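You operate a simulated robot arm through the tools that you are given. There is no shell and no other tool. Be economical: measure what you need, move in short steps, check, and stop when the job is done.

The job below is to be done with a simulated two-armed robot. You get a single attempt, and the scene is never put back.

## Task
Tip the tinted cup into the cup of white, stir, and stand it on the disc of its shade.
Fine: all of the tint, empty cup back in its place; green paddle, back in its holder. Set down upright: cup.

It is judged by the outcome, as a careful person would: the job done as asked, and still so three seconds after it is handed in. It fails if anything else is knocked over, pushed out of place, dropped, spilled or broken.

## Robot
Two 7-joint arms with two-finger grippers on one trunk, hanging from a carriage that runs on a gantry, over the field with the corners [-2239, 1123], [-2239, -57], [261, -57], [261, 1123] (x, y) and turns from -6.423 to 5.585 rad about z. Base frame: it is fixed where the carriage stands at the start and does not move with it; the origin is on the floor, on the carriage's upright axis, x ahead of it, y to its left, z up; the surface under the hand at the start is at about z = 900. Lengths are in mm, angles in rad, forces in N, time in s.
The left shoulder is at the start at [0, 236, 1581], the right one opposite. With the tool pointing down near the work surface each hand reaches from about 100 to 680 mm from the robot's upright axis, wherever it stands, measured 20 degrees to its own side. Places, roughly: cup [1750, -500, 1000]; silver can [1750, 0, 1000]; slot of the black holder [600, -200, 900]; teal can [1750, 0, 1000]. Payload 3.43 kg a hand.
Tool frame (each hand has its own): the origin (TCP) lies between the finger pads and is the grasp point; the fingertips stand 30 mm ahead of it; z points along the fingers, y is the line along which they close. The gripper opens to 104 mm. The gripper's body begins 57 mm behind the TCP.
Orientation is told as [roll, pitch, yaw] about the base's x, y, z axes, in that order, counted from this pose: with the fingers straight down and closing along the base's y, the tool's x points along the base's -x, its y along +y and its z along -z.

## Interface
- The arms move only by the tool servo_tool. It takes "left_rows", "right_rows" or both (then of equal length, played together; a hand with none holds still); each is a list that holds one entry, the list of rows, each a list of 7 numbers: the shift along the tool's x, y, z in mm, then the turn, a rotation vector about the tool's x, y, z in rad, then the opening in per cent of the stroke, from 0 (shut) to 100 (fully open). In form: [[[x, y, z, wx, wy, wz, claw], ...]]. A call has 1 to 12 rows; each row is the pose to reach, as a shift and turn from the pose commanded when the call began, along the tool's axes at that moment. Each row takes 0.2 s and may step no farther than 50 mm and 0.15 rad from the row before; otherwise, or with a gripper value out of range, the whole call is refused. Where a pose cannot be reached the arm comes as near as it can. A force on the tool above 40 N (or 10 N above the force at the start of the call, whichever is more), or a blocked arm, ends the call early, and 0.2 s more pass. The fingers move at their own pace (about 45 mm/s each) and stop on an object; they squeeze with about 30 N. The grip force told is the motor's: it shows also when the fingers shut on nothing. Time passes only in rows, and 0.2 s behind the last, so rows that repeat a pose let the fingers close. It gives the time, the measured TCP pose, the force on the tool (base axes), the opening and the grip force at its end, in the units of the frame above (readings bear some noise), with the torque about the TCP (base axes, N m) and any sound that the robot's microphone picked up.
- Cameras (640 x 400 px; columns grow to the right, rows downward): "scene" is now at [219.7, -47.1, 1685.6]; the picture's right is [-0.82, -0.57, 0.00], its down [-0.53, 0.77, -0.36] and it looks along [0.21, -0.30, -0.93] (base axes); focal length 214 px, centre (320, 200). "left" rides on the left gripper at [67, -18, -90] in its tool frame; the picture's right is [0.25, 0.97, 0.00], its down [-0.73, 0.19, -0.66] and it looks along [-0.64, 0.17, 0.75] (tool axes); focal length 218 px, centre (320, 200). "right" rides on the right gripper at [67, 18, -90] in its tool frame; the picture's right is [-0.25, 0.97, 0.00], its down [-0.73, -0.19, -0.66] and it looks along [-0.64, -0.17, 0.75] (tool axes); focal length 218 px, centre (320, 200). There is no depth. A picture from a camera that has moved, and an enlarged one, comes with that camera's place and axes in the base frame and with its lens. The place of the scene camera against the robot may be out by one fixed shift of up to 18 mm in any direction.
- snapshot(camera): a new picture of that camera. The clock stands still meanwhile.
- raise_lower(by): slides the trunk up (or, below 0, down) by that many mm; the arms and the scene camera ride with it, the base frame stays. It gives what a move gives, with no picture.
- steer(legs): drives the robot by 1 to 6 legs, each [ahead, left, turn to the left] in mm, mm and rad, along the robot's own axes; the way and the turn of a leg run together, so that a leg with both is an arc; at most 1500 mm and 3.142 rad a leg. The arms and the cameras ride along, it lands a little off, and it stops where it bumps. It keeps to its track: a leg is cut to what the track allows. It gives what a move gives.
- pan_tilt(pan, tilt): turns the head with the scene camera to pan (to the left, within 1.501 rad either way) and tilt (down, from -0.506 to 1.204), counted from straight ahead of the robot. It gives what a move gives.
- enlarge(camera, box): a new picture of the part [left, top, right, bottom] of that camera's present view, enlarged. The clock stands still meanwhile.
- job_done(): hands the job in; it is judged then, once.

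Go step by step. Nothing tells you exact positions but the pictures and the camera data: compare them with the known pose of the tool, close in by small moves and look again before you grip or let go. The budget is 120 turns and 92 pictures, counting those below and the enlarged ones. Unless the task says otherwise, let go and move clear before handing in, and close with one line.

The tools are called after "Call:" as a command line: name --argument value ..., lists and objects as JSON in quotes. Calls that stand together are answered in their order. servo_tool: Moves the arms, as the interface text tells. Its arguments: {"type":"object","properties":{"left_rows":{"type":"array","items":{"type":"array","items":{"type":"array","items":{"type":"number"}}}},"right_rows":{"type":"array","items":{"type":"array","items":{"type":"array","items":{"type":"number"}}}}},"required":[]} The other tools are called the same way: raise_lower (by) slides the trunk up or down; steer (legs) drives the base; pan_tilt (pan, tilt) turns the head that bears the scene camera; snapshot (camera) takes a picture; enlarge (camera, box) takes an enlarged picture of a part of a camera's view; job_done () hands the job in.

At the start:

```text
t: 0.0
left_tcp_pos: [673.6, 115.1, 1433.2]
left_ee_rot: [-0.001, 0.0, 0.0]
left_contact_force: [0.3, -0.2, 0.0]
left_ft_torque: [0.02, 0.02, 0.01]
left_width: 103.7
left_gripper_force: 0.1
right_tcp_pos: [413.6, -405.1, 1150.2]
right_ee_rot: [0.0, -0.001, 0.002]
right_contact_force: [0.3, 0.0, -1.3]
right_ft_torque: [0.01, -0.02, 0.01]
right_width: 103.9
right_gripper_force: 0.1
trunk travel left (down, up): [-491.0, 149.0]
robot x, y, heading: [1.4, -2.4, -0.0]
head pan, tilt: [-0.965, 1.201]
```

scene: 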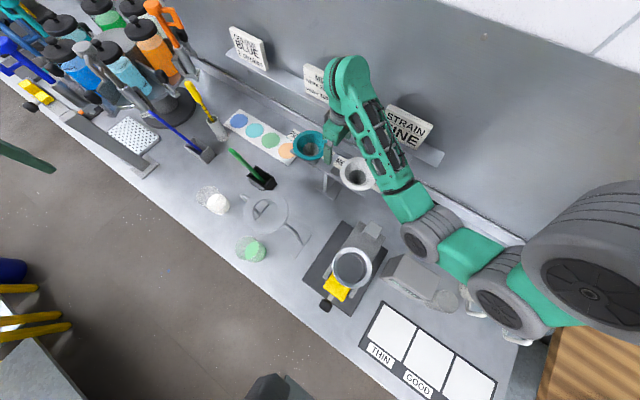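
right: 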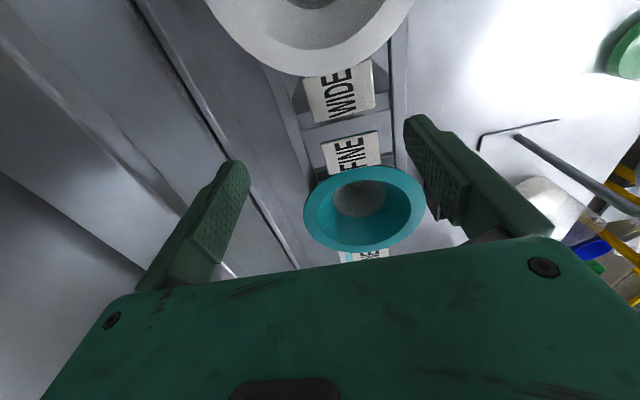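
left: 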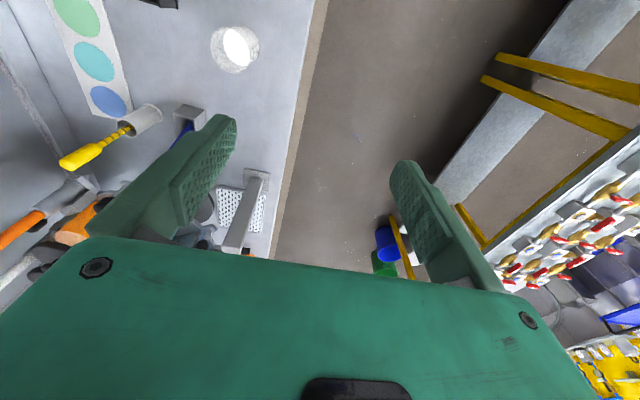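

I see a clear cup with white and one with green tint on the bench, a green paddle in a black holder, and a strip of coloured discs near the wall. I'll look closer at these first.

Call:
enlarge --camera "scene" --box '[180, 90, 340, 190]'

Call:
enlarge --camera "scene" --box '[180, 170, 340, 270]'

Call:
enlarge --camera "scene" --box '[220, 10, 444, 150]'

```text
4.00 times, centred on (260, 140) of scene
camera zoom: at [219.7, -47.1, 1685.6], right [-0.82, -0.57, 0.0], down [-0.53, 0.77, -0.36], along [0.21, -0.3, -0.93], focal length 858 px, centre (560, 440)
```

zoom: 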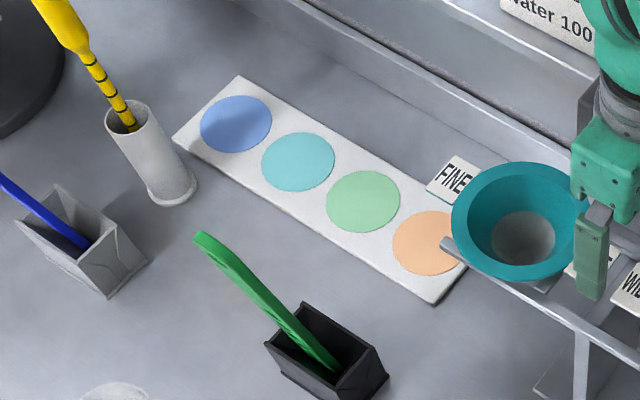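

```text
4.00 times, centred on (260, 220) of scene
camera zoom: at [219.7, -47.1, 1685.6], right [-0.82, -0.57, 0.0], down [-0.53, 0.77, -0.36], along [0.21, -0.3, -0.93], focal length 858 px, centre (560, 120)
```

zoom: 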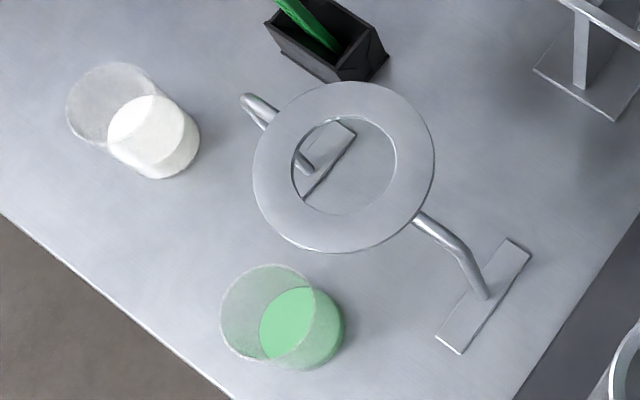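

```text
2.86 times, centred on (332, 80) of scene
camera zoom: at [219.7, -47.1, 1685.6], right [-0.82, -0.57, 0.0], down [-0.53, 0.77, -0.36], along [0.21, -0.3, -0.93], focal length 613 px, centre (286, 543)
```

zoom: 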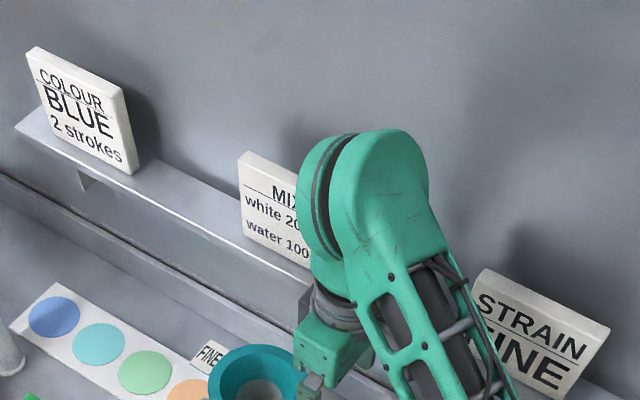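

The signs on the wall belong to other jobs, so I'll leave them. I put the white cup near (705,-57), the green tint cup near (470,0), the paddle holder near (630,-230) and the green disc near (736,-409). I'll bring the left hand back and tilt it forward, ready to grip the tint cup from the side.

Call:
servo_tool --left_rows '[[[40, -5, 25, 0, -0.13, 0, 100], [80, -10, 50, 0, -0.26, 0, 100], [120, -15, 75, 0, -0.39, 0, 100], [160, -20, 95, 0, -0.52, 0, 100], [200, -25, 115, 0, -0.65, 0, 100], [240, -30, 135, 0, -0.78, 0, 100], [280, -35, 155, 0, -0.91, 0, 100], [320, -40, 175, 0, -1.04, 0, 100], [360, -45, 195, 0, -1.17, 0, 100], [390, -50, 210, 0, -1.2, 0, 100]]]'

Call:
snapshot --camera "left"

Call:
snapshot --camera "scene"

```text
t: 2.2
left_tcp_pos: [285.9, 16.0, 1351.9]
left_ee_rot: [0.058, -1.166, -0.043]
left_contact_force: [-0.3, -0.3, -0.4]
left_ft_torque: [0.01, -0.05, -0.02]
left_width: 103.8
left_gripper_force: 0.1
left hand out of reach, approached as far as the arm can: row 8, 9, 10
right_tcp_pos: [410.3, -404.5, 1150.0]
right_ee_rot: [0.0, 0.0, -0.001]
right_contact_force: [-0.7, 0.0, -0.7]
right_ft_torque: [-0.02, 0.0, -0.02]
right_width: 103.9
right_gripper_force: 0.0
trunk travel left (down, up): [-491.0, 149.0]
robot x, y, heading: [2.7, -1.7, 0.006]
head pan, tilt: [-0.965, 1.201]
```

```text
85 pictures are left
camera left: at [176.4, -0.3, 1324.5], right [-0.11, 0.97, -0.21], down [-0.32, 0.17, 0.93], along [0.94, 0.17, 0.29], focal length 218 px, centre (320, 200)
```

left: 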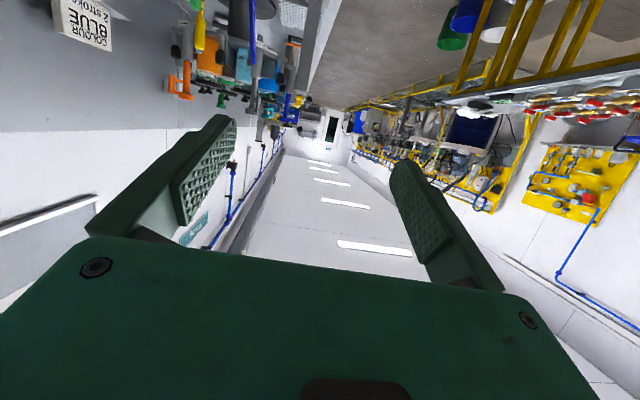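

```text
84 pictures are left
camera scene: at [219.1, -47.2, 1685.4], right [-0.82, -0.57, 0.0], down [-0.53, 0.77, -0.36], along [0.21, -0.3, -0.93], focal length 214 px, centre (320, 200)
```

scene: 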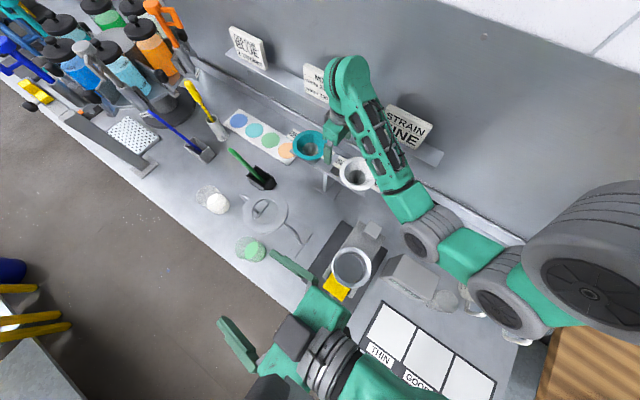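

The hand tilts well, but this close to the axis the pose is out of reach. I'll move it forward and down, where there's more room.

Call:
servo_tool --left_rows '[[[22, 0, 30, 0, 0, 0, 100], [44, 0, 60, 0, 0, 0, 100], [66, 0, 90, 0, 0, 0, 100], [88, 0, 120, 0, 0, 0, 100], [102, 0, 142, 0, 0, 0, 100]]]'

Call:
snapshot --camera "left"

```text
t: 3.4
left_tcp_pos: [363.9, 26.6, 1362.1]
left_ee_rot: [0.008, -1.196, -0.007]
left_contact_force: [-0.6, -0.5, -0.3]
left_ft_torque: [0.03, 0.0, 0.03]
left_width: 104.1
left_gripper_force: 0.0
left hand out of reach, approached as far as the arm can: row 1, 2, 3, 4, 5
right_tcp_pos: [412.5, -405.1, 1149.7]
right_ee_rot: [0.0, -0.001, 0.0]
right_contact_force: [-1.2, 0.0, -0.5]
right_ft_torque: [0.02, -0.03, -0.02]
right_width: 104.3
right_gripper_force: 0.0
trunk travel left (down, up): [-491.0, 149.0]
robot x, y, heading: [4.9, -0.5, 0.001]
head pan, tilt: [-0.965, 1.201]
```

```text
83 pictures are left
camera left: at [255.2, 9.3, 1331.8], right [-0.09, 0.97, -0.23], down [-0.34, 0.19, 0.92], along [0.93, 0.17, 0.32], focal length 218 px, centre (320, 200)
```

left: 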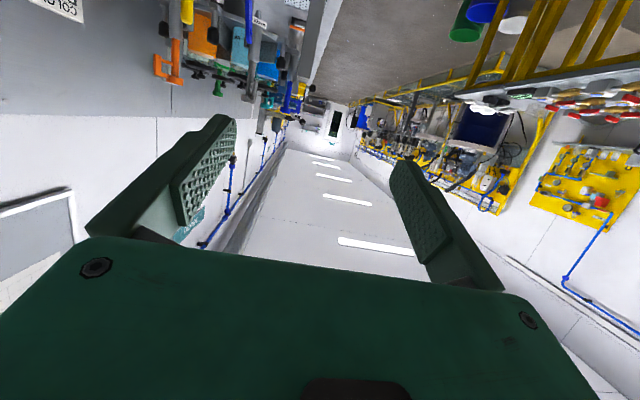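

The arm can't fold enough for a level tool this close in. I'll raise the right hand clear of the funnels, back the robot off, and lower the trunk a bit.

Call:
servo_tool --right_rows '[[[0, 0, -50, 0, 0, 0, 100], [0, 0, -100, 0, 0, 0, 100], [0, 0, -150, 0, 0, 0, 100], [0, 0, -200, 0, 0, 0, 100], [0, 0, -250, 0, 0, 0, 100]]]'

Call:
steer --legs '[[-150, 0, 0]]'

Call:
raise_lower --by -150

Call:
snapshot --camera "scene"

```text
t: 4.6
left_tcp_pos: [365.2, 24.3, 1363.4]
left_ee_rot: [0.003, -1.197, -0.004]
left_contact_force: [0.1, -1.2, 0.0]
left_ft_torque: [0.01, 0.0, 0.03]
left_width: 103.9
left_gripper_force: 0.0
right_tcp_pos: [498.8, -436.8, 1358.8]
right_ee_rot: [-0.002, -0.006, 0.001]
right_contact_force: [1.0, -1.1, 0.7]
right_ft_torque: [0.06, 0.05, 0.0]
right_width: 103.8
right_gripper_force: 0.2
right hand out of reach, approached as far as the arm can: row 2, 3, 4, 5
trunk travel left (down, up): [-491.0, 149.0]
robot x, y, heading: [1.0, -1.0, 0.0]
head pan, tilt: [-0.965, 1.201]
```

```text
t: 6.0
left_tcp_pos: [216.4, 26.1, 1360.8]
left_ee_rot: [0.007, -1.195, -0.007]
left_contact_force: [0.7, 0.1, 0.3]
left_ft_torque: [0.0, 0.0, -0.02]
left_width: 104.1
left_gripper_force: 0.1
right_tcp_pos: [349.8, -435.9, 1355.9]
right_ee_rot: [0.0, -0.001, 0.001]
right_contact_force: [-0.6, -0.5, -0.2]
right_ft_torque: [-0.02, 0.0, 0.01]
right_width: 104.0
right_gripper_force: 0.0
trunk travel left (down, up): [-491.0, 149.0]
robot x, y, heading: [-145.7, -2.4, -0.003]
head pan, tilt: [-0.965, 1.201]
```

```text
t: 7.7
left_tcp_pos: [216.9, 26.5, 1213.7]
left_ee_rot: [0.006, -1.195, -0.006]
left_contact_force: [0.9, 0.1, 0.9]
left_ft_torque: [-0.02, -0.01, -0.02]
left_width: 104.2
left_gripper_force: 0.0
right_tcp_pos: [350.9, -435.0, 1206.1]
right_ee_rot: [0.0, 0.0, 0.0]
right_contact_force: [0.5, 0.5, -0.5]
right_ft_torque: [-0.02, 0.03, 0.03]
right_width: 104.0
right_gripper_force: 0.0
trunk travel left (down, up): [-341.0, 299.0]
robot x, y, heading: [-148.1, -1.1, 0.005]
head pan, tilt: [-0.965, 1.201]
```

```text
82 pictures are left
camera scene: at [72.7, -47.0, 1535.7], right [-0.82, -0.57, 0.0], down [-0.53, 0.77, -0.36], along [0.21, -0.3, -0.93], focal length 214 px, centre (320, 200)
```

scene: 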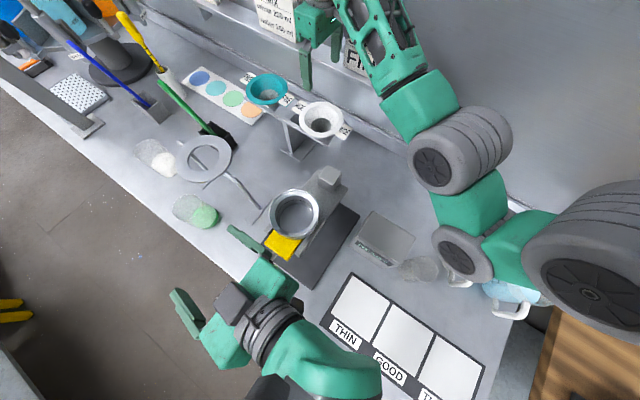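

The trunk is lower and the view is good. I'll bring the left hand forward and down toward the tint cup with a slight right yaw, staying clear of the silver device.

Call:
servo_tool --left_rows '[[[10, 5, 40, 0.12, 0, 0.05, 100], [28, 10, 80, 0.24, 0, 0.1, 100], [50, 15, 120, 0.372, 0, 0.147, 100], [75, 15, 150, 0.372, 0, 0.147, 100], [98, 15, 171, 0.372, 0, 0.147, 100]]]'

Call:
snapshot --camera "left"

Call:
snapshot --camera "scene"

```text
t: 8.9
left_tcp_pos: [338.0, 34.2, 1070.6]
left_ee_rot: [0.014, -1.192, -0.406]
left_contact_force: [-0.1, -0.5, 0.0]
left_ft_torque: [0.0, -0.02, 0.02]
left_width: 104.0
left_gripper_force: 0.0
left hand out of reach, approached as far as the arm can: row 5
right_tcp_pos: [350.7, -435.1, 1206.1]
right_ee_rot: [-0.002, 0.001, -0.001]
right_contact_force: [-0.4, 0.0, -0.2]
right_ft_torque: [-0.01, 0.01, -0.01]
right_width: 103.9
right_gripper_force: 0.0
trunk travel left (down, up): [-341.0, 299.0]
robot x, y, heading: [-146.6, -0.4, 0.001]
head pan, tilt: [-0.965, 1.201]
```

```text
81 pictures are left
camera left: at [230.2, 60.8, 1039.7], right [0.28, 0.93, -0.23], down [-0.24, 0.3, 0.92], along [0.93, -0.21, 0.31], focal length 218 px, centre (320, 200)
```

left: 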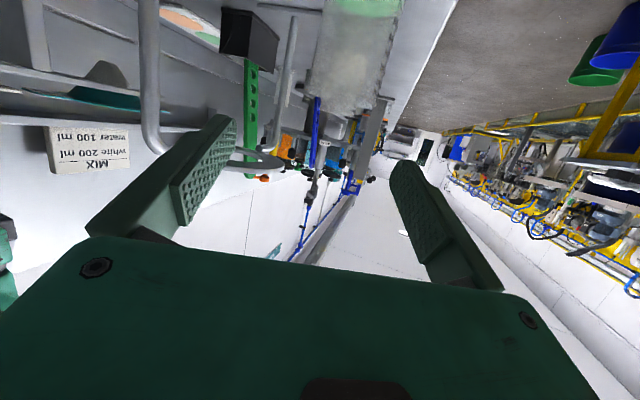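

```text
80 pictures are left
camera scene: at [72.5, -46.9, 1535.6], right [-0.82, -0.57, 0.0], down [-0.53, 0.77, -0.36], along [0.21, -0.3, -0.93], focal length 214 px, centre (320, 200)
```

scene: 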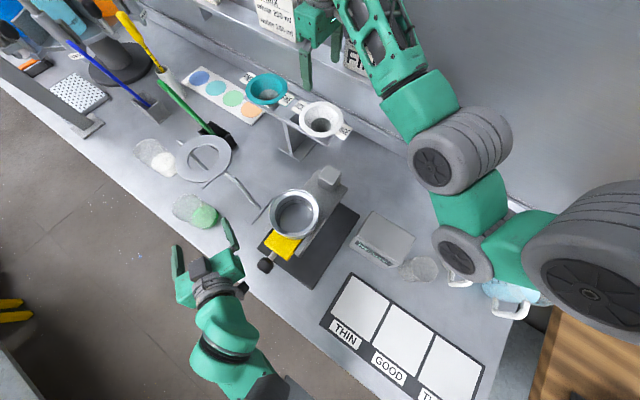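

The view along the tint cup is good. I'll zoom in on both cups to locate them more exactly.

Call:
enlarge --camera "scene" --box '[120, 120, 280, 220]'

Call:
enlarge --camera "left" --box '[240, 0, 440, 125]'

Call:
enlarge --camera "scene" --box '[140, 160, 300, 260]'

```text
4.00 times, centred on (200, 170) of scene
camera zoom: at [72.5, -46.9, 1535.6], right [-0.82, -0.57, 0.0], down [-0.53, 0.77, -0.36], along [0.21, -0.3, -0.93], focal length 858 px, centre (800, 320)
```

zoom: 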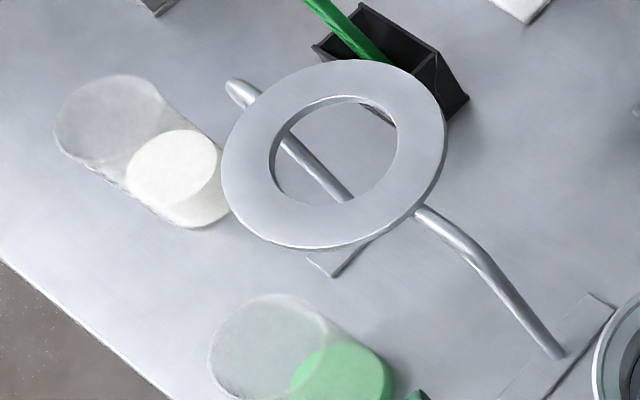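

```text
3.20 times, centred on (340, 62) of left
camera zoom: at [230.2, 60.8, 1039.7], right [0.28, 0.93, -0.23], down [-0.24, 0.3, 0.92], along [0.93, -0.21, 0.31], focal length 698 px, centre (256, 640)
```

zoom: 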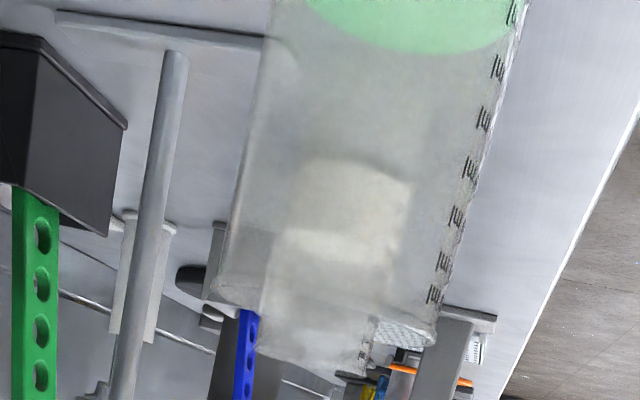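

```text
4.00 times, centred on (220, 210) of scene
camera zoom: at [72.5, -46.9, 1535.6], right [-0.82, -0.57, 0.0], down [-0.53, 0.77, -0.36], along [0.21, -0.3, -0.93], focal length 858 px, centre (720, 160)
```

zoom: 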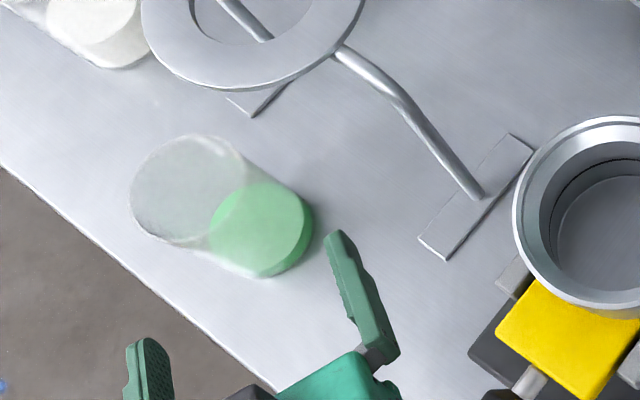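

The tint cup sits at about (470,2) with its rim near z=1005, and its diameter is about 73. I'll shift left onto the approach line and then lower the trunk, which also keeps clear of the device's knob.

Call:
servo_tool --left_rows '[[[0, 12, 0, 0, 0, 0, 100], [0, 24, 0, 0, 0, 0, 100]]]'

Call:
raise_lower --by -110

Call:
snapshot --camera "left"

Call:
snapshot --camera "scene"

```text
t: 9.5
left_tcp_pos: [340.7, 37.4, 1075.6]
left_ee_rot: [0.023, -1.19, -0.409]
left_contact_force: [0.1, 0.4, -0.8]
left_ft_torque: [-0.04, 0.02, -0.03]
left_width: 104.2
left_gripper_force: 0.0
left hand out of reach, approached as far as the arm can: row 1, 2
right_tcp_pos: [350.9, -435.6, 1206.4]
right_ee_rot: [0.0, -0.001, 0.0]
right_contact_force: [0.7, -0.5, -0.6]
right_ft_torque: [0.04, 0.04, 0.01]
right_width: 103.9
right_gripper_force: 0.1
trunk travel left (down, up): [-341.0, 299.0]
robot x, y, heading: [-146.3, 0.5, 0.001]
head pan, tilt: [-0.965, 1.201]
```

```text
t: 10.2
left_tcp_pos: [340.7, 39.3, 1044.1]
left_ee_rot: [0.025, -1.191, -0.412]
left_contact_force: [0.7, 0.2, 0.1]
left_ft_torque: [-0.05, 0.03, -0.04]
left_width: 104.0
left_gripper_force: 0.1
right_tcp_pos: [350.2, -438.0, 1187.7]
right_ee_rot: [-0.019, -0.029, -0.005]
right_contact_force: [-6.5, 2.9, 12.2]
right_ft_torque: [-0.61, 0.4, -0.27]
right_width: 100.0
right_gripper_force: 0.1
trunk travel left (down, up): [-309.0, 331.0]
robot x, y, heading: [-148.1, 0.1, -0.001]
head pan, tilt: [-0.965, 1.201]
stopped: the force on the tool passed its limit at 54 N (the readings are from after the stop); the commanded pose is now the measured one
```

```text
76 pictures are left
camera left: at [232.6, 64.9, 1012.9], right [0.28, 0.93, -0.23], down [-0.25, 0.3, 0.92], along [0.93, -0.2, 0.31], focal length 218 px, centre (320, 200)
```

left: 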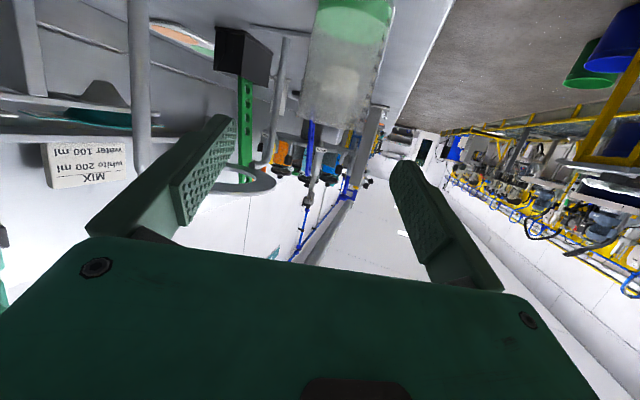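

```text
75 pictures are left
camera scene: at [72.3, -46.3, 1503.7], right [-0.82, -0.57, 0.0], down [-0.53, 0.77, -0.36], along [0.21, -0.3, -0.93], focal length 214 px, centre (320, 200)
```

scene: 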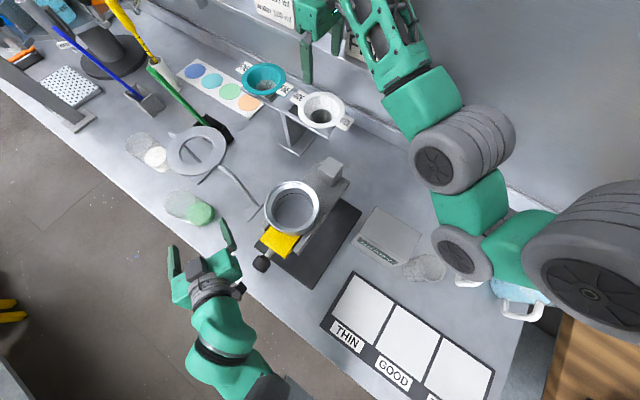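

The right hand touched something below it, probably the wall shelf with the sign. I'll lift the trunk straight back up and look from the right wrist camera.

Call:
raise_lower --by 60

Call:
snapshot --camera "right"

Call:
enlarge --camera "scene" --box '[240, 0, 440, 125]'

```text
t: 11.2
left_tcp_pos: [340.0, 37.3, 1102.2]
left_ee_rot: [0.021, -1.191, -0.409]
left_contact_force: [0.4, -0.3, -0.2]
left_ft_torque: [0.02, 0.03, 0.01]
left_width: 103.8
left_gripper_force: 0.1
right_tcp_pos: [350.8, -438.2, 1244.9]
right_ee_rot: [-0.015, -0.021, -0.004]
right_contact_force: [-1.4, -0.6, 0.0]
right_ft_torque: [0.01, 0.02, 0.02]
right_width: 104.0
right_gripper_force: 0.0
trunk travel left (down, up): [-369.0, 271.0]
robot x, y, heading: [-146.0, 0.6, -0.002]
head pan, tilt: [-0.965, 1.201]
```

```text
74 pictures are left
camera right: at [280.7, -418.1, 1334.7], right [0.26, 0.97, -0.01], down [0.71, -0.18, 0.68], along [0.65, -0.18, -0.74], focal length 218 px, centre (320, 200)
```

right: 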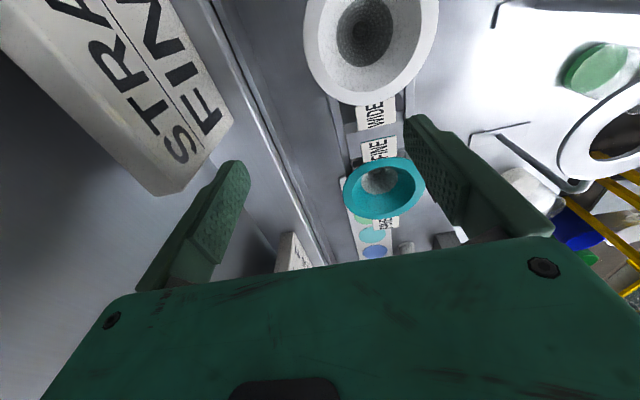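

```text
3.20 times, centred on (340, 62) of scene
camera zoom: at [72.3, -47.0, 1564.0], right [-0.82, -0.57, 0.0], down [-0.53, 0.77, -0.36], along [0.21, -0.3, -0.93], focal length 686 px, centre (256, 640)
```

zoom: 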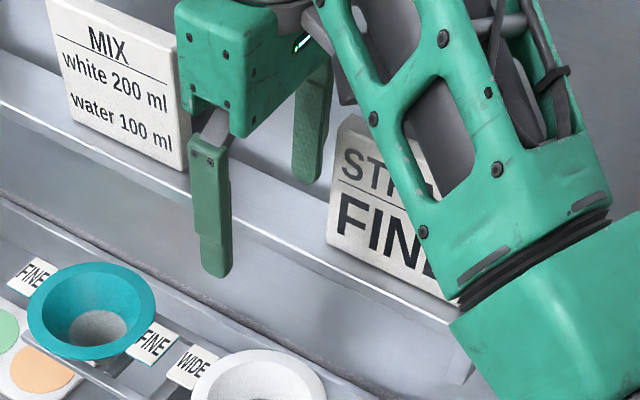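

The signs still stand on the shelf. I'll move the right hand inward, away from the shelf, leave the trunk where it is, and bring the left hand over the tint cup so it can come down from above.

Call:
servo_tool --right_rows '[[[0, 40, 0, 0, 0, 0, 100], [0, 80, 0, 0, 0, 0, 100], [0, 120, 0, 0, 0, 0, 100], [0, 120, 0, 0, 0, 0, 100]]]' --left_rows '[[[-7, 5, 33, 0, 0, 0, 100], [-14, 10, 66, 0, 0, 0, 100], [-20, 15, 100, 0, 0, 0, 100], [-27, 20, 132, 0, 0, 0, 100]]]'

Call:
snapshot --camera "left"

Call:
enlarge --camera "scene" --box '[100, 140, 300, 265]'

```text
t: 11.9
left_tcp_pos: [416.7, 3.7, 1090.5]
left_ee_rot: [0.011, -1.183, -0.398]
left_contact_force: [-21.9, 7.2, 0.7]
left_ft_torque: [-0.14, -0.22, -1.28]
left_width: 100.1
left_gripper_force: 0.0
left hand out of reach, approached as far as the arm can: row 2, 3
right_tcp_pos: [375.2, -331.7, 1233.5]
right_ee_rot: [-0.016, -0.019, -0.003]
right_contact_force: [0.1, 0.0, -0.7]
right_ft_torque: [0.0, 0.01, 0.01]
right_width: 104.0
right_gripper_force: 0.1
right hand out of reach, approached as far as the arm can: row 1, 2, 3
trunk travel left (down, up): [-369.0, 271.0]
robot x, y, heading: [-145.0, -2.1, -0.002]
head pan, tilt: [-0.965, 1.201]
stopped in row 3 (left hand): the force on the tool passed its limit at 72 N (the readings are from after the stop); the commanded pose is now the measured one
```

```text
72 pictures are left
camera left: at [309.5, 29.4, 1061.6], right [0.28, 0.93, -0.23], down [-0.24, 0.3, 0.92], along [0.93, -0.2, 0.3], focal length 218 px, centre (320, 200)
```

left: 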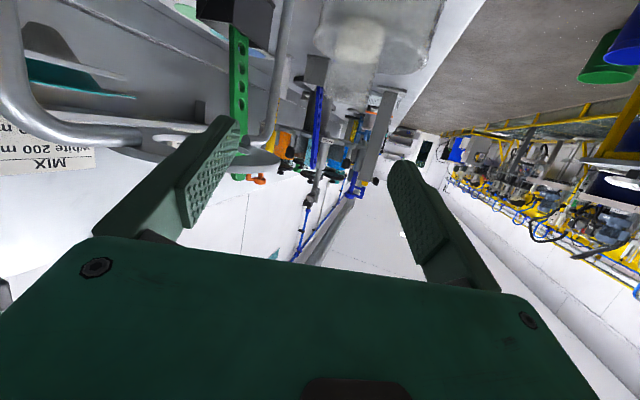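

```text
3.20 times, centred on (200, 202) of scene
camera zoom: at [70.2, -46.3, 1563.6], right [-0.82, -0.57, 0.0], down [-0.53, 0.77, -0.36], along [0.2, -0.3, -0.93], focal length 686 px, centre (704, 192)
```

zoom: 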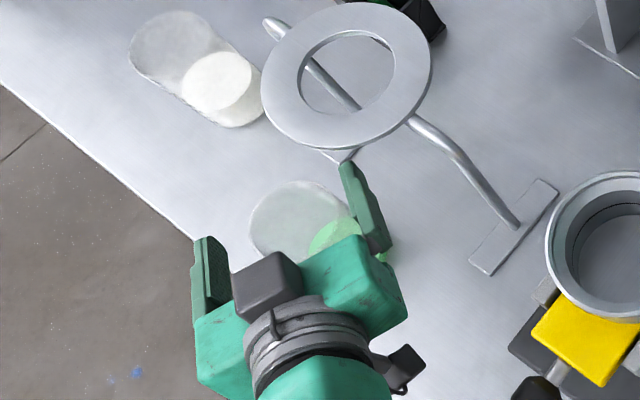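

A finger brushed the ring of the stand, but the stand looks unmoved. The ring blocks this side, so I'll withdraw. Then I'll drive into the aisle and face the bench at an angle, so the hand comes from the open front.

Call:
servo_tool --left_rows '[[[0, 8, -10, 0, 0, 0, 100], [0, 12, -50, 0, 0, 0, 100], [0, 12, -90, 0, 0, 0, 100]]]'

Call:
steer --legs '[[0, 540, 0], [305, 0, 0], [0, 0, -1.047]]'

Call:
snapshot --camera "left"

Call:
snapshot --camera "scene"

```text
t: 12.8
left_tcp_pos: [349.5, 45.6, 1127.4]
left_ee_rot: [0.017, -1.188, -0.4]
left_contact_force: [0.1, -0.3, -1.1]
left_ft_torque: [0.04, -0.01, 0.01]
left_width: 103.7
left_gripper_force: 0.1
left hand out of reach, approached as far as the arm can: row 1
right_tcp_pos: [378.3, -331.8, 1234.8]
right_ee_rot: [-0.016, -0.021, -0.003]
right_contact_force: [0.0, -0.8, 0.8]
right_ft_torque: [-0.02, -0.03, 0.01]
right_width: 104.2
right_gripper_force: 0.1
trunk travel left (down, up): [-369.0, 271.0]
robot x, y, heading: [-148.4, -2.3, 0.004]
head pan, tilt: [-0.965, 1.201]
```

```text
t: 20.1
left_tcp_pos: [437.7, 133.6, 1127.2]
left_ee_rot: [0.017, -1.189, -1.437]
left_contact_force: [-0.4, 0.4, 0.7]
left_ft_torque: [-0.01, 0.0, 0.02]
left_width: 103.8
left_gripper_force: 0.1
right_tcp_pos: [125.9, -81.6, 1234.5]
right_ee_rot: [-0.015, -0.023, -1.043]
right_contact_force: [0.3, -0.2, 0.3]
right_ft_torque: [0.01, 0.02, 0.0]
right_width: 104.1
right_gripper_force: 0.0
trunk travel left (down, up): [-369.0, 271.0]
robot x, y, heading: [146.2, 538.6, -1.043]
head pan, tilt: [-0.965, 1.201]
```

```text
70 pictures are left
camera left: at [404.2, 239.6, 1096.7], right [0.94, 0.24, -0.23], down [0.13, 0.36, 0.92], along [0.3, -0.9, 0.31], focal length 218 px, centre (320, 200)
```

left: 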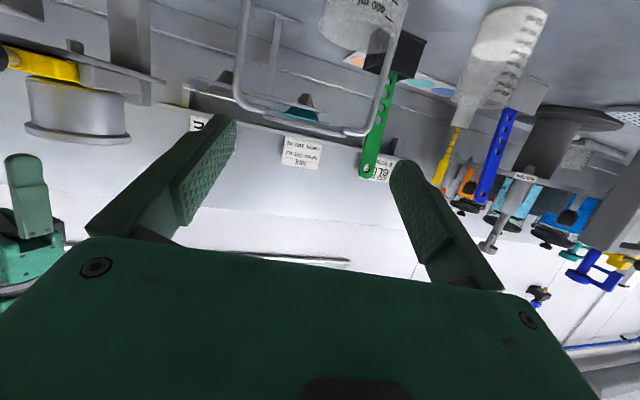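

```text
69 pictures are left
camera scene: at [212.5, 315.6, 1564.1], right [-0.91, 0.42, 0.0], down [0.39, 0.85, -0.36], along [-0.15, -0.33, -0.93], focal length 214 px, centre (320, 200)
```

scene: 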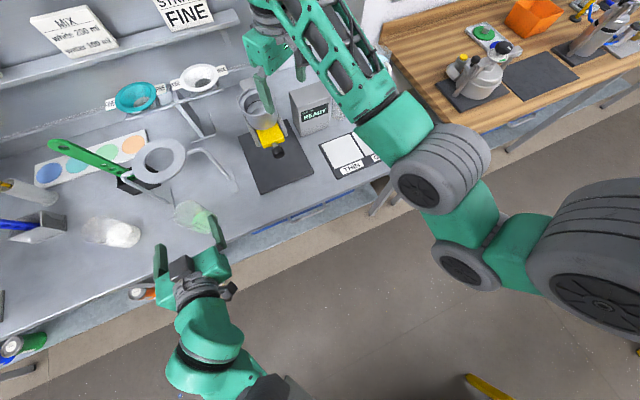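

From here the way to the tint cup is open. The silver device is taller than I thought (about z=1160), so I won't lower the trunk. I'll bring the left hand over the cup instead.

Call:
servo_tool --left_rows '[[[0, 4, 34, 0, 0, 0, 100], [0, 8, 68, 0, 0, 0, 100], [0, 13, 102, 0, 0, 0, 100], [-1, 13, 136, 0, 0, 0, 100]]]'

Call:
snapshot --camera "left"

Call:
enlarge --camera "scene" --box '[60, 130, 260, 255]'

```text
t: 21.1
left_tcp_pos: [449.4, 7.6, 1082.0]
left_ee_rot: [0.037, -1.183, -1.44]
left_contact_force: [0.1, 0.1, -0.8]
left_ft_torque: [-0.02, -0.01, -0.02]
left_width: 104.0
left_gripper_force: 0.0
left hand out of reach, approached as far as the arm can: row 1, 2, 3, 4
right_tcp_pos: [126.5, -83.9, 1236.4]
right_ee_rot: [-0.016, -0.023, -1.041]
right_contact_force: [0.2, -0.8, 0.6]
right_ft_torque: [0.02, -0.02, 0.03]
right_width: 104.0
right_gripper_force: 0.1
trunk travel left (down, up): [-369.0, 271.0]
robot x, y, heading: [145.2, 540.1, -1.041]
head pan, tilt: [-0.965, 1.201]
```

```text
68 pictures are left
camera left: at [414.6, 112.4, 1051.9], right [0.94, 0.25, -0.22], down [0.12, 0.36, 0.93], along [0.31, -0.9, 0.31], focal length 218 px, centre (320, 200)
```

left: 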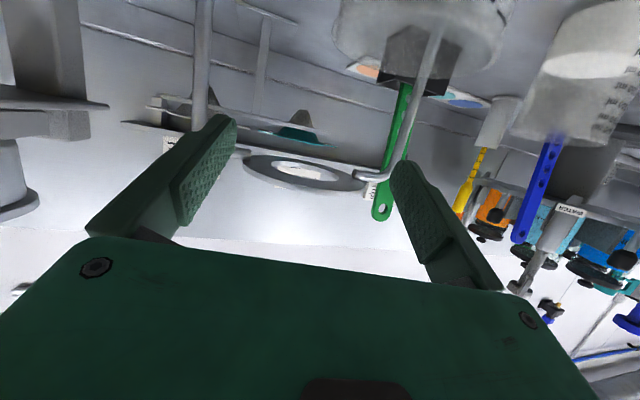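

```text
3.20 times, centred on (160, 192) of scene
camera zoom: at [212.7, 314.5, 1564.4], right [-0.91, 0.42, 0.0], down [0.39, 0.85, -0.36], along [-0.15, -0.33, -0.93], focal length 686 px, centre (832, 224)
```

zoom: 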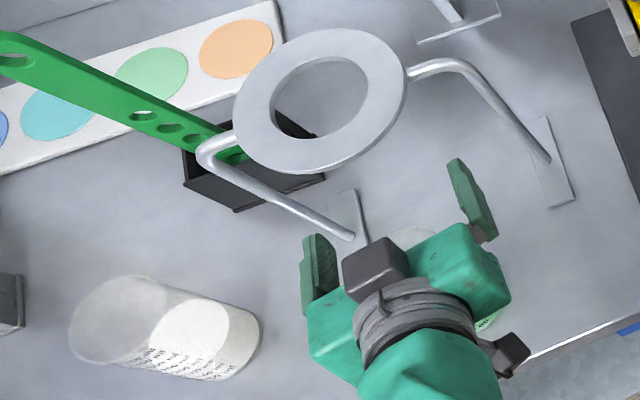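

The hand can't get lower from this trunk height, and the cup looks to be near (481,3). I'll swing the right hand out, away from the tall device, then lower the trunk so the left arm can reach level.

Call:
servo_tool --right_rows '[[[40, -24, 0, 0, 0, 0, 100], [80, -48, 0, 0, 0, 0, 100], [120, -72, 0, 0, 0, 0, 100], [160, -96, 0, 0, 0, 0, 100], [200, -120, 0, 0, 0, 0, 100]]]' --left_rows '[[[0, 0, -30, 0, 0, 0, 100], [0, 0, -60, 0, 0, 0, 100], [0, 0, -90, 0, 0, 0, 100], [0, 0, -110, 0, 0, 0, 100], [0, 0, -130, 0, 0, 0, 100]]]'

Call:
snapshot --camera "right"

Call:
snapshot --camera "scene"

```text
t: 22.4
left_tcp_pos: [434.4, 131.5, 1130.1]
left_ee_rot: [0.016, -1.184, -1.438]
left_contact_force: [0.4, 0.4, -0.3]
left_ft_torque: [0.0, 0.0, 0.0]
left_width: 104.2
left_gripper_force: 0.1
left hand out of reach, approached as far as the arm can: row 1
right_tcp_pos: [-57.9, -37.7, 1137.0]
right_ee_rot: [-0.02, -0.025, -1.042]
right_contact_force: [-1.1, -0.3, 0.3]
right_ft_torque: [-0.03, -0.05, 0.0]
right_width: 104.0
right_gripper_force: 0.0
right hand out of reach, approached as far as the arm can: row 1, 2, 3, 4, 5
trunk travel left (down, up): [-369.0, 271.0]
robot x, y, heading: [146.6, 544.3, -1.039]
head pan, tilt: [-0.965, 1.201]
```

```text
66 pictures are left
camera right: at [-76.2, 31.7, 1226.5], right [0.96, 0.27, -0.01], down [0.21, -0.7, 0.68], along [0.18, -0.66, -0.73], focal length 218 px, centre (320, 200)
```

right: 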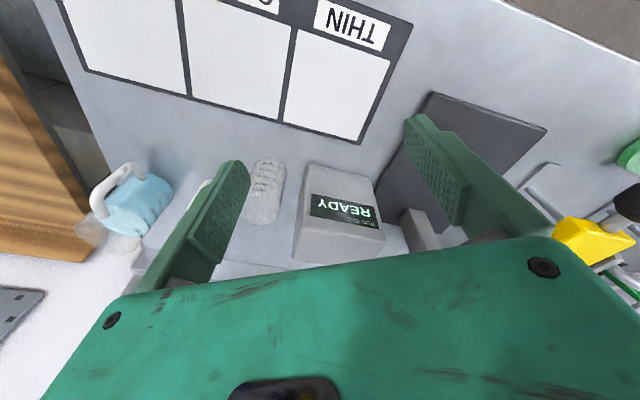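

```text
65 pictures are left
camera scene: at [212.3, 316.8, 1563.8], right [-0.91, 0.42, 0.0], down [0.39, 0.85, -0.36], along [-0.15, -0.33, -0.93], focal length 214 px, centre (320, 200)
```

scene: 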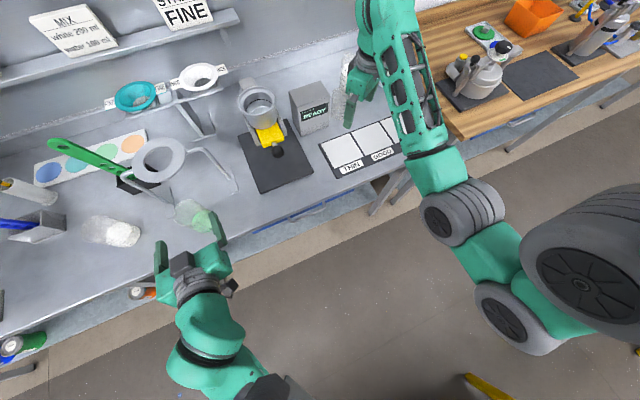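

The right hand is now over the empty card area with room beneath it. I'll lower the trunk 130.

Call:
raise_lower --by -130

Call:
servo_tool --left_rows '[[[15, 5, 6, 0, 0, 0, 100], [30, 10, 12, 0, 0, 0, 100], [30, 10, 12, 0, 0, 0, 100]]]'

Call:
snapshot --camera "left"

Call:
snapshot --camera "scene"

```text
t: 23.9
left_tcp_pos: [432.9, 128.2, 1000.8]
left_ee_rot: [0.017, -1.188, -1.437]
left_contact_force: [-0.3, -0.7, 0.8]
left_ft_torque: [0.0, -0.04, -0.02]
left_width: 104.0
left_gripper_force: 0.1
right_tcp_pos: [-57.3, -40.0, 1008.2]
right_ee_rot: [-0.019, -0.028, -1.042]
right_contact_force: [0.4, 0.2, 0.4]
right_ft_torque: [0.02, 0.0, 0.01]
right_width: 104.0
right_gripper_force: 0.0
trunk travel left (down, up): [-239.0, 401.0]
robot x, y, heading: [148.6, 538.7, -1.044]
head pan, tilt: [-0.965, 1.201]
```

```text
t: 24.7
left_tcp_pos: [436.0, 129.5, 975.5]
left_ee_rot: [0.022, -1.187, -1.438]
left_contact_force: [0.1, -0.5, 0.5]
left_ft_torque: [0.01, 0.0, -0.04]
left_width: 104.0
left_gripper_force: 0.0
left hand out of reach, approached as far as the arm can: row 2, 3
right_tcp_pos: [-57.5, -40.6, 1009.4]
right_ee_rot: [-0.02, -0.029, -1.043]
right_contact_force: [-0.8, -1.1, -0.7]
right_ft_torque: [-0.01, -0.02, -0.01]
right_width: 103.7
right_gripper_force: 0.0
trunk travel left (down, up): [-239.0, 401.0]
robot x, y, heading: [147.5, 543.4, -1.036]
head pan, tilt: [-0.965, 1.201]
```

```text
64 pictures are left
camera left: at [401.3, 233.9, 946.1], right [0.94, 0.24, -0.23], down [0.13, 0.36, 0.92], along [0.3, -0.9, 0.31], focal length 218 px, centre (320, 200)
```

left: 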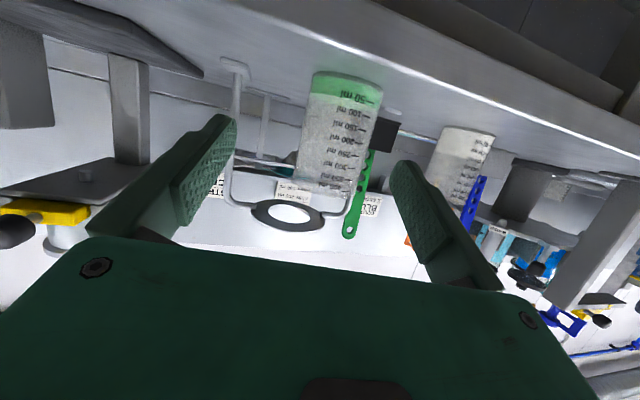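

```text
63 pictures are left
camera scene: at [212.6, 315.5, 1434.1], right [-0.91, 0.42, 0.0], down [0.39, 0.85, -0.36], along [-0.15, -0.33, -0.93], focal length 214 px, centre (320, 200)
```

scene: 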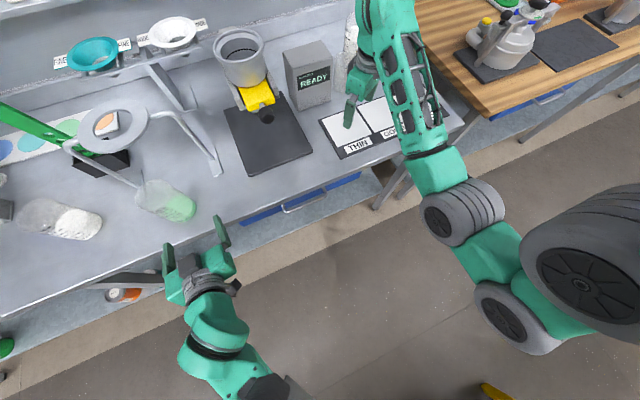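

From here the tint cup reads as near (477,8), about 74 mm wide, holding some 60 ml. I'll line the hand up sideways and go halfway in.

Call:
servo_tool --left_rows '[[[0, 12, 0, 0, 0, 0, 100], [0, 24, 0, 0, 0, 0, 100], [-8, 24, 31, 0, 0, 0, 100], [-15, 24, 62, 0, 0, 0, 100], [-15, 24, 62, 0, 0, 0, 100]]]'

Call:
snapshot --camera "left"

Call:
enlarge --camera "scene" --box '[60, 130, 260, 255]'

```text
t: 25.9
left_tcp_pos: [450.5, 67.4, 972.0]
left_ee_rot: [0.035, -1.181, -1.438]
left_contact_force: [-0.9, 0.5, -0.1]
left_ft_torque: [0.01, 0.01, -0.01]
left_width: 104.1
left_gripper_force: 0.0
left hand out of reach, approached as far as the arm can: row 1, 2, 3, 4, 5
right_tcp_pos: [-57.7, -40.1, 1009.4]
right_ee_rot: [-0.02, -0.027, -1.042]
right_contact_force: [0.9, 0.0, -0.1]
right_ft_torque: [0.01, 0.0, 0.01]
right_width: 103.9
right_gripper_force: 0.1
trunk travel left (down, up): [-239.0, 401.0]
robot x, y, heading: [144.4, 537.8, -1.041]
head pan, tilt: [-0.965, 1.201]
```

```text
62 pictures are left
camera left: at [414.9, 172.9, 942.3], right [0.94, 0.25, -0.22], down [0.12, 0.36, 0.93], along [0.31, -0.9, 0.3], focal length 218 px, centre (320, 200)
```

left: 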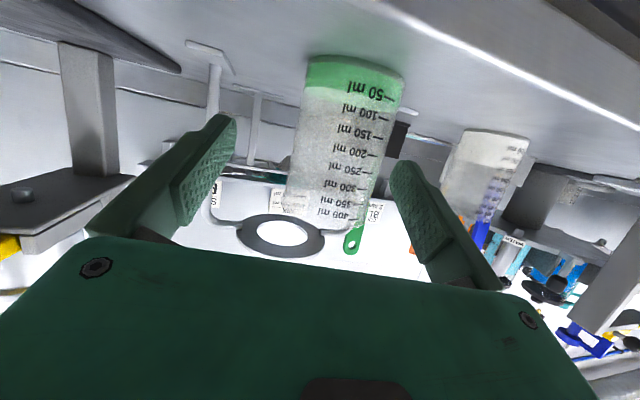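

```text
3.20 times, centred on (160, 192) of scene
camera zoom: at [212.4, 316.0, 1434.0], right [-0.91, 0.42, 0.0], down [0.39, 0.85, -0.36], along [-0.15, -0.33, -0.93], focal length 686 px, centre (832, 224)
```

zoom: 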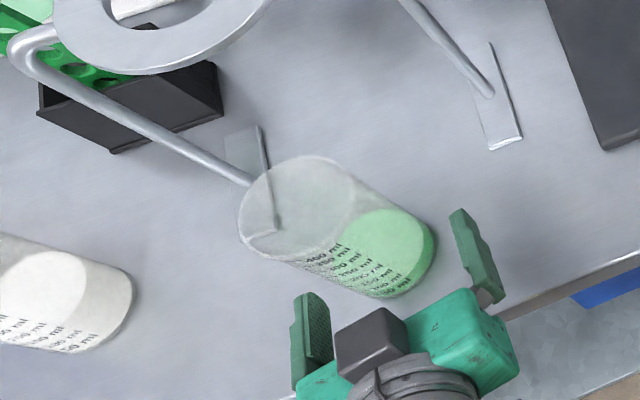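

The hand is close but about 20 mm off sideways, and the arm is at its limit. I'll use small base moves to fix the offset: back off and sideways first.

Call:
steer --legs '[[-21, 30, 0]]'

Call:
snapshot --camera "left"

```text
t: 26.8
left_tcp_pos: [465.8, 101.2, 971.9]
left_ee_rot: [0.036, -1.182, -1.441]
left_contact_force: [0.4, 0.5, 0.5]
left_ft_torque: [-0.02, 0.0, -0.03]
left_width: 103.9
left_gripper_force: 0.1
right_tcp_pos: [-42.3, -8.3, 1008.6]
right_ee_rot: [-0.017, -0.026, -1.042]
right_contact_force: [0.4, 0.2, -0.7]
right_ft_torque: [-0.01, -0.01, 0.04]
right_width: 103.9
right_gripper_force: 0.0
trunk travel left (down, up): [-239.0, 401.0]
robot x, y, heading: [159.8, 572.8, -1.039]
head pan, tilt: [-0.965, 1.201]
```

```text
60 pictures are left
camera left: at [430.9, 207.0, 942.3], right [0.94, 0.25, -0.22], down [0.12, 0.36, 0.93], along [0.31, -0.9, 0.3], focal length 218 px, centre (320, 200)
```

left: 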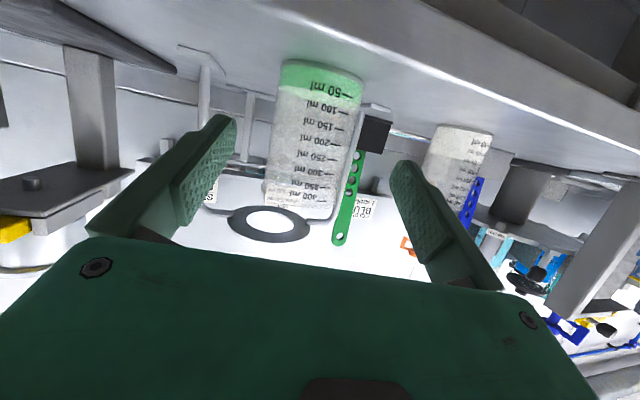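

The cup axis is near (476,18) and lines up with the tool. I'll drive straight in.

Call:
steer --legs '[[78, -33.5, 0]]'

Call:
snapshot --camera "left"

Call:
enlarge --camera "scene" --box '[60, 130, 260, 255]'

```text
t: 27.9
left_tcp_pos: [475.9, 17.6, 972.0]
left_ee_rot: [0.033, -1.184, -1.438]
left_contact_force: [0.3, 0.0, -0.1]
left_ft_torque: [0.03, 0.0, 0.03]
left_width: 104.0
left_gripper_force: 0.0
right_tcp_pos: [-31.2, -91.7, 1008.6]
right_ee_rot: [-0.018, -0.027, -1.042]
right_contact_force: [0.2, -0.2, 0.4]
right_ft_torque: [0.0, -0.02, 0.0]
right_width: 103.9
right_gripper_force: 0.1
trunk travel left (down, up): [-239.0, 401.0]
robot x, y, heading: [170.5, 488.5, -1.038]
head pan, tilt: [-0.965, 1.201]
```

```text
59 pictures are left
camera left: at [441.2, 121.7, 942.8], right [0.94, 0.25, -0.22], down [0.12, 0.36, 0.93], along [0.31, -0.9, 0.31], focal length 218 px, centre (320, 200)
```

left: 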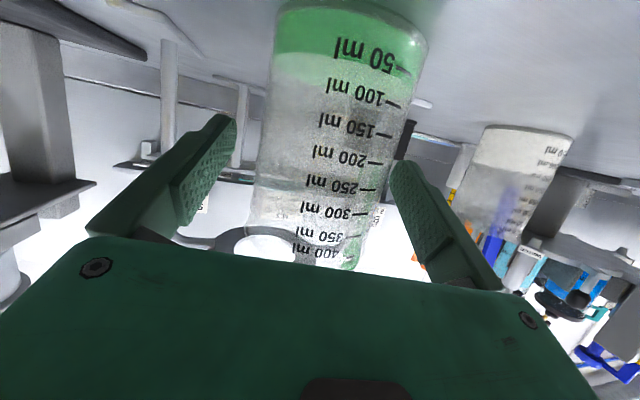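

```text
3.20 times, centred on (160, 192) of scene
camera zoom: at [238.7, 265.0, 1434.2], right [-0.91, 0.42, 0.0], down [0.39, 0.85, -0.36], along [-0.15, -0.33, -0.93], focal length 686 px, centre (832, 224)
```

zoom: 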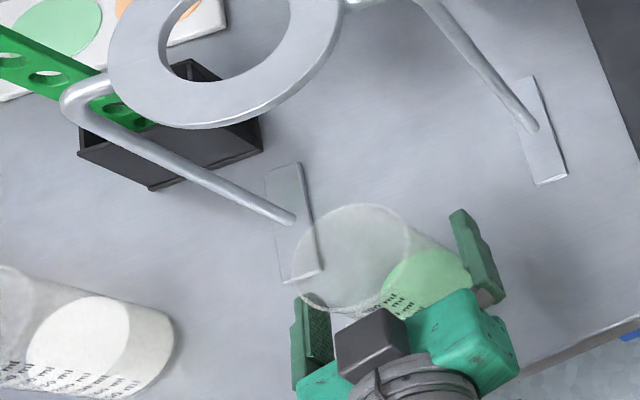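

Cross-checking the scene view against the fingertips puts the cup at about (477,4). I'll go another 12 mm in, then close.

Call:
steer --legs '[[11, -5, 0]]'

Call:
enlarge --camera "scene" --box '[110, 160, 230, 235]'

Call:
snapshot --camera "left"

```text
t: 28.6
left_tcp_pos: [477.7, 5.6, 970.9]
left_ee_rot: [0.034, -1.182, -1.438]
left_contact_force: [0.6, -0.8, -0.6]
left_ft_torque: [0.01, -0.02, 0.02]
left_width: 104.1
left_gripper_force: 0.2
right_tcp_pos: [-29.1, -103.3, 1008.1]
right_ee_rot: [-0.019, -0.025, -1.041]
right_contact_force: [-1.6, -0.4, -0.1]
right_ft_torque: [0.01, 0.0, 0.03]
right_width: 104.1
right_gripper_force: 0.0
trunk travel left (down, up): [-239.0, 401.0]
robot x, y, heading: [174.1, 476.2, -1.038]
head pan, tilt: [-0.965, 1.201]
```

```text
5.33 times, centred on (170, 198) of scene
camera zoom: at [239.9, 253.7, 1434.1], right [-0.91, 0.42, 0.0], down [0.39, 0.85, -0.36], along [-0.15, -0.33, -0.93], focal length 1144 px, centre (1120, 213)
```

zoom: 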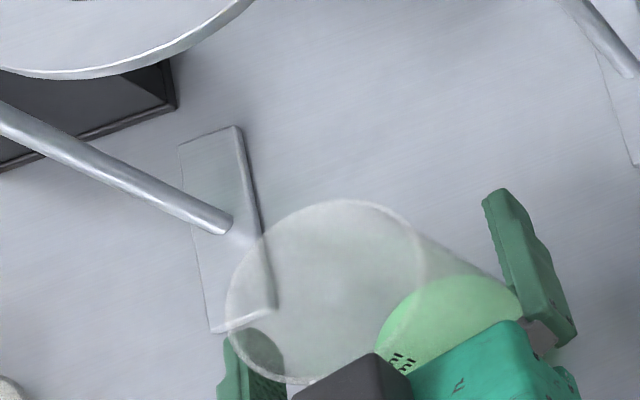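

```text
56 pictures are left
camera left: at [442.4, 110.8, 942.4], right [0.94, 0.25, -0.22], down [0.12, 0.36, 0.93], along [0.31, -0.9, 0.31], focal length 218 px, centre (320, 200)
```

left: 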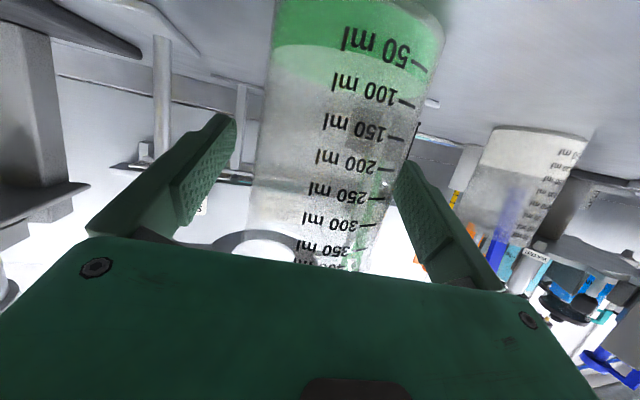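

The fingers now straddle the cup about its axis, so I'll close the grip.

Call:
servo_tool --left_rows '[[[0, 0, 0, 0, 0, 0, 80], [0, 0, 0, 0, 0, 0, 65], [0, 0, 0, 0, 0, 0, 50], [0, 0, 0, 0, 0, 0, 40], [0, 0, 0, 0, 0, 0, 40]]]'

Call:
snapshot --camera "left"

```text
t: 29.8
left_tcp_pos: [477.3, 6.7, 972.3]
left_ee_rot: [0.036, -1.183, -1.438]
left_contact_force: [-0.3, 0.1, -0.1]
left_ft_torque: [0.01, 0.02, -0.02]
left_width: 73.3
left_gripper_force: 29.7
right_tcp_pos: [-29.7, -102.9, 1008.2]
right_ee_rot: [-0.019, -0.025, -1.04]
right_contact_force: [-0.2, 0.6, 0.9]
right_ft_torque: [0.02, 0.02, -0.03]
right_width: 104.0
right_gripper_force: 0.0
trunk travel left (down, up): [-239.0, 401.0]
robot x, y, heading: [169.0, 477.4, -1.038]
head pan, tilt: [-0.965, 1.201]
```

```text
55 pictures are left
camera left: at [442.3, 111.0, 942.3], right [0.94, 0.25, -0.22], down [0.12, 0.36, 0.93], along [0.31, -0.9, 0.3], focal length 218 px, centre (320, 200)
```

left: 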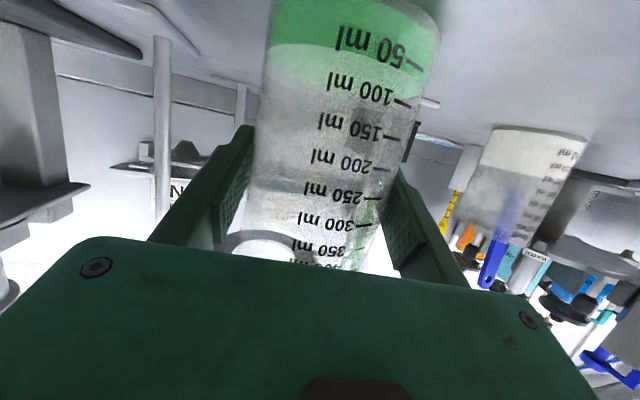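

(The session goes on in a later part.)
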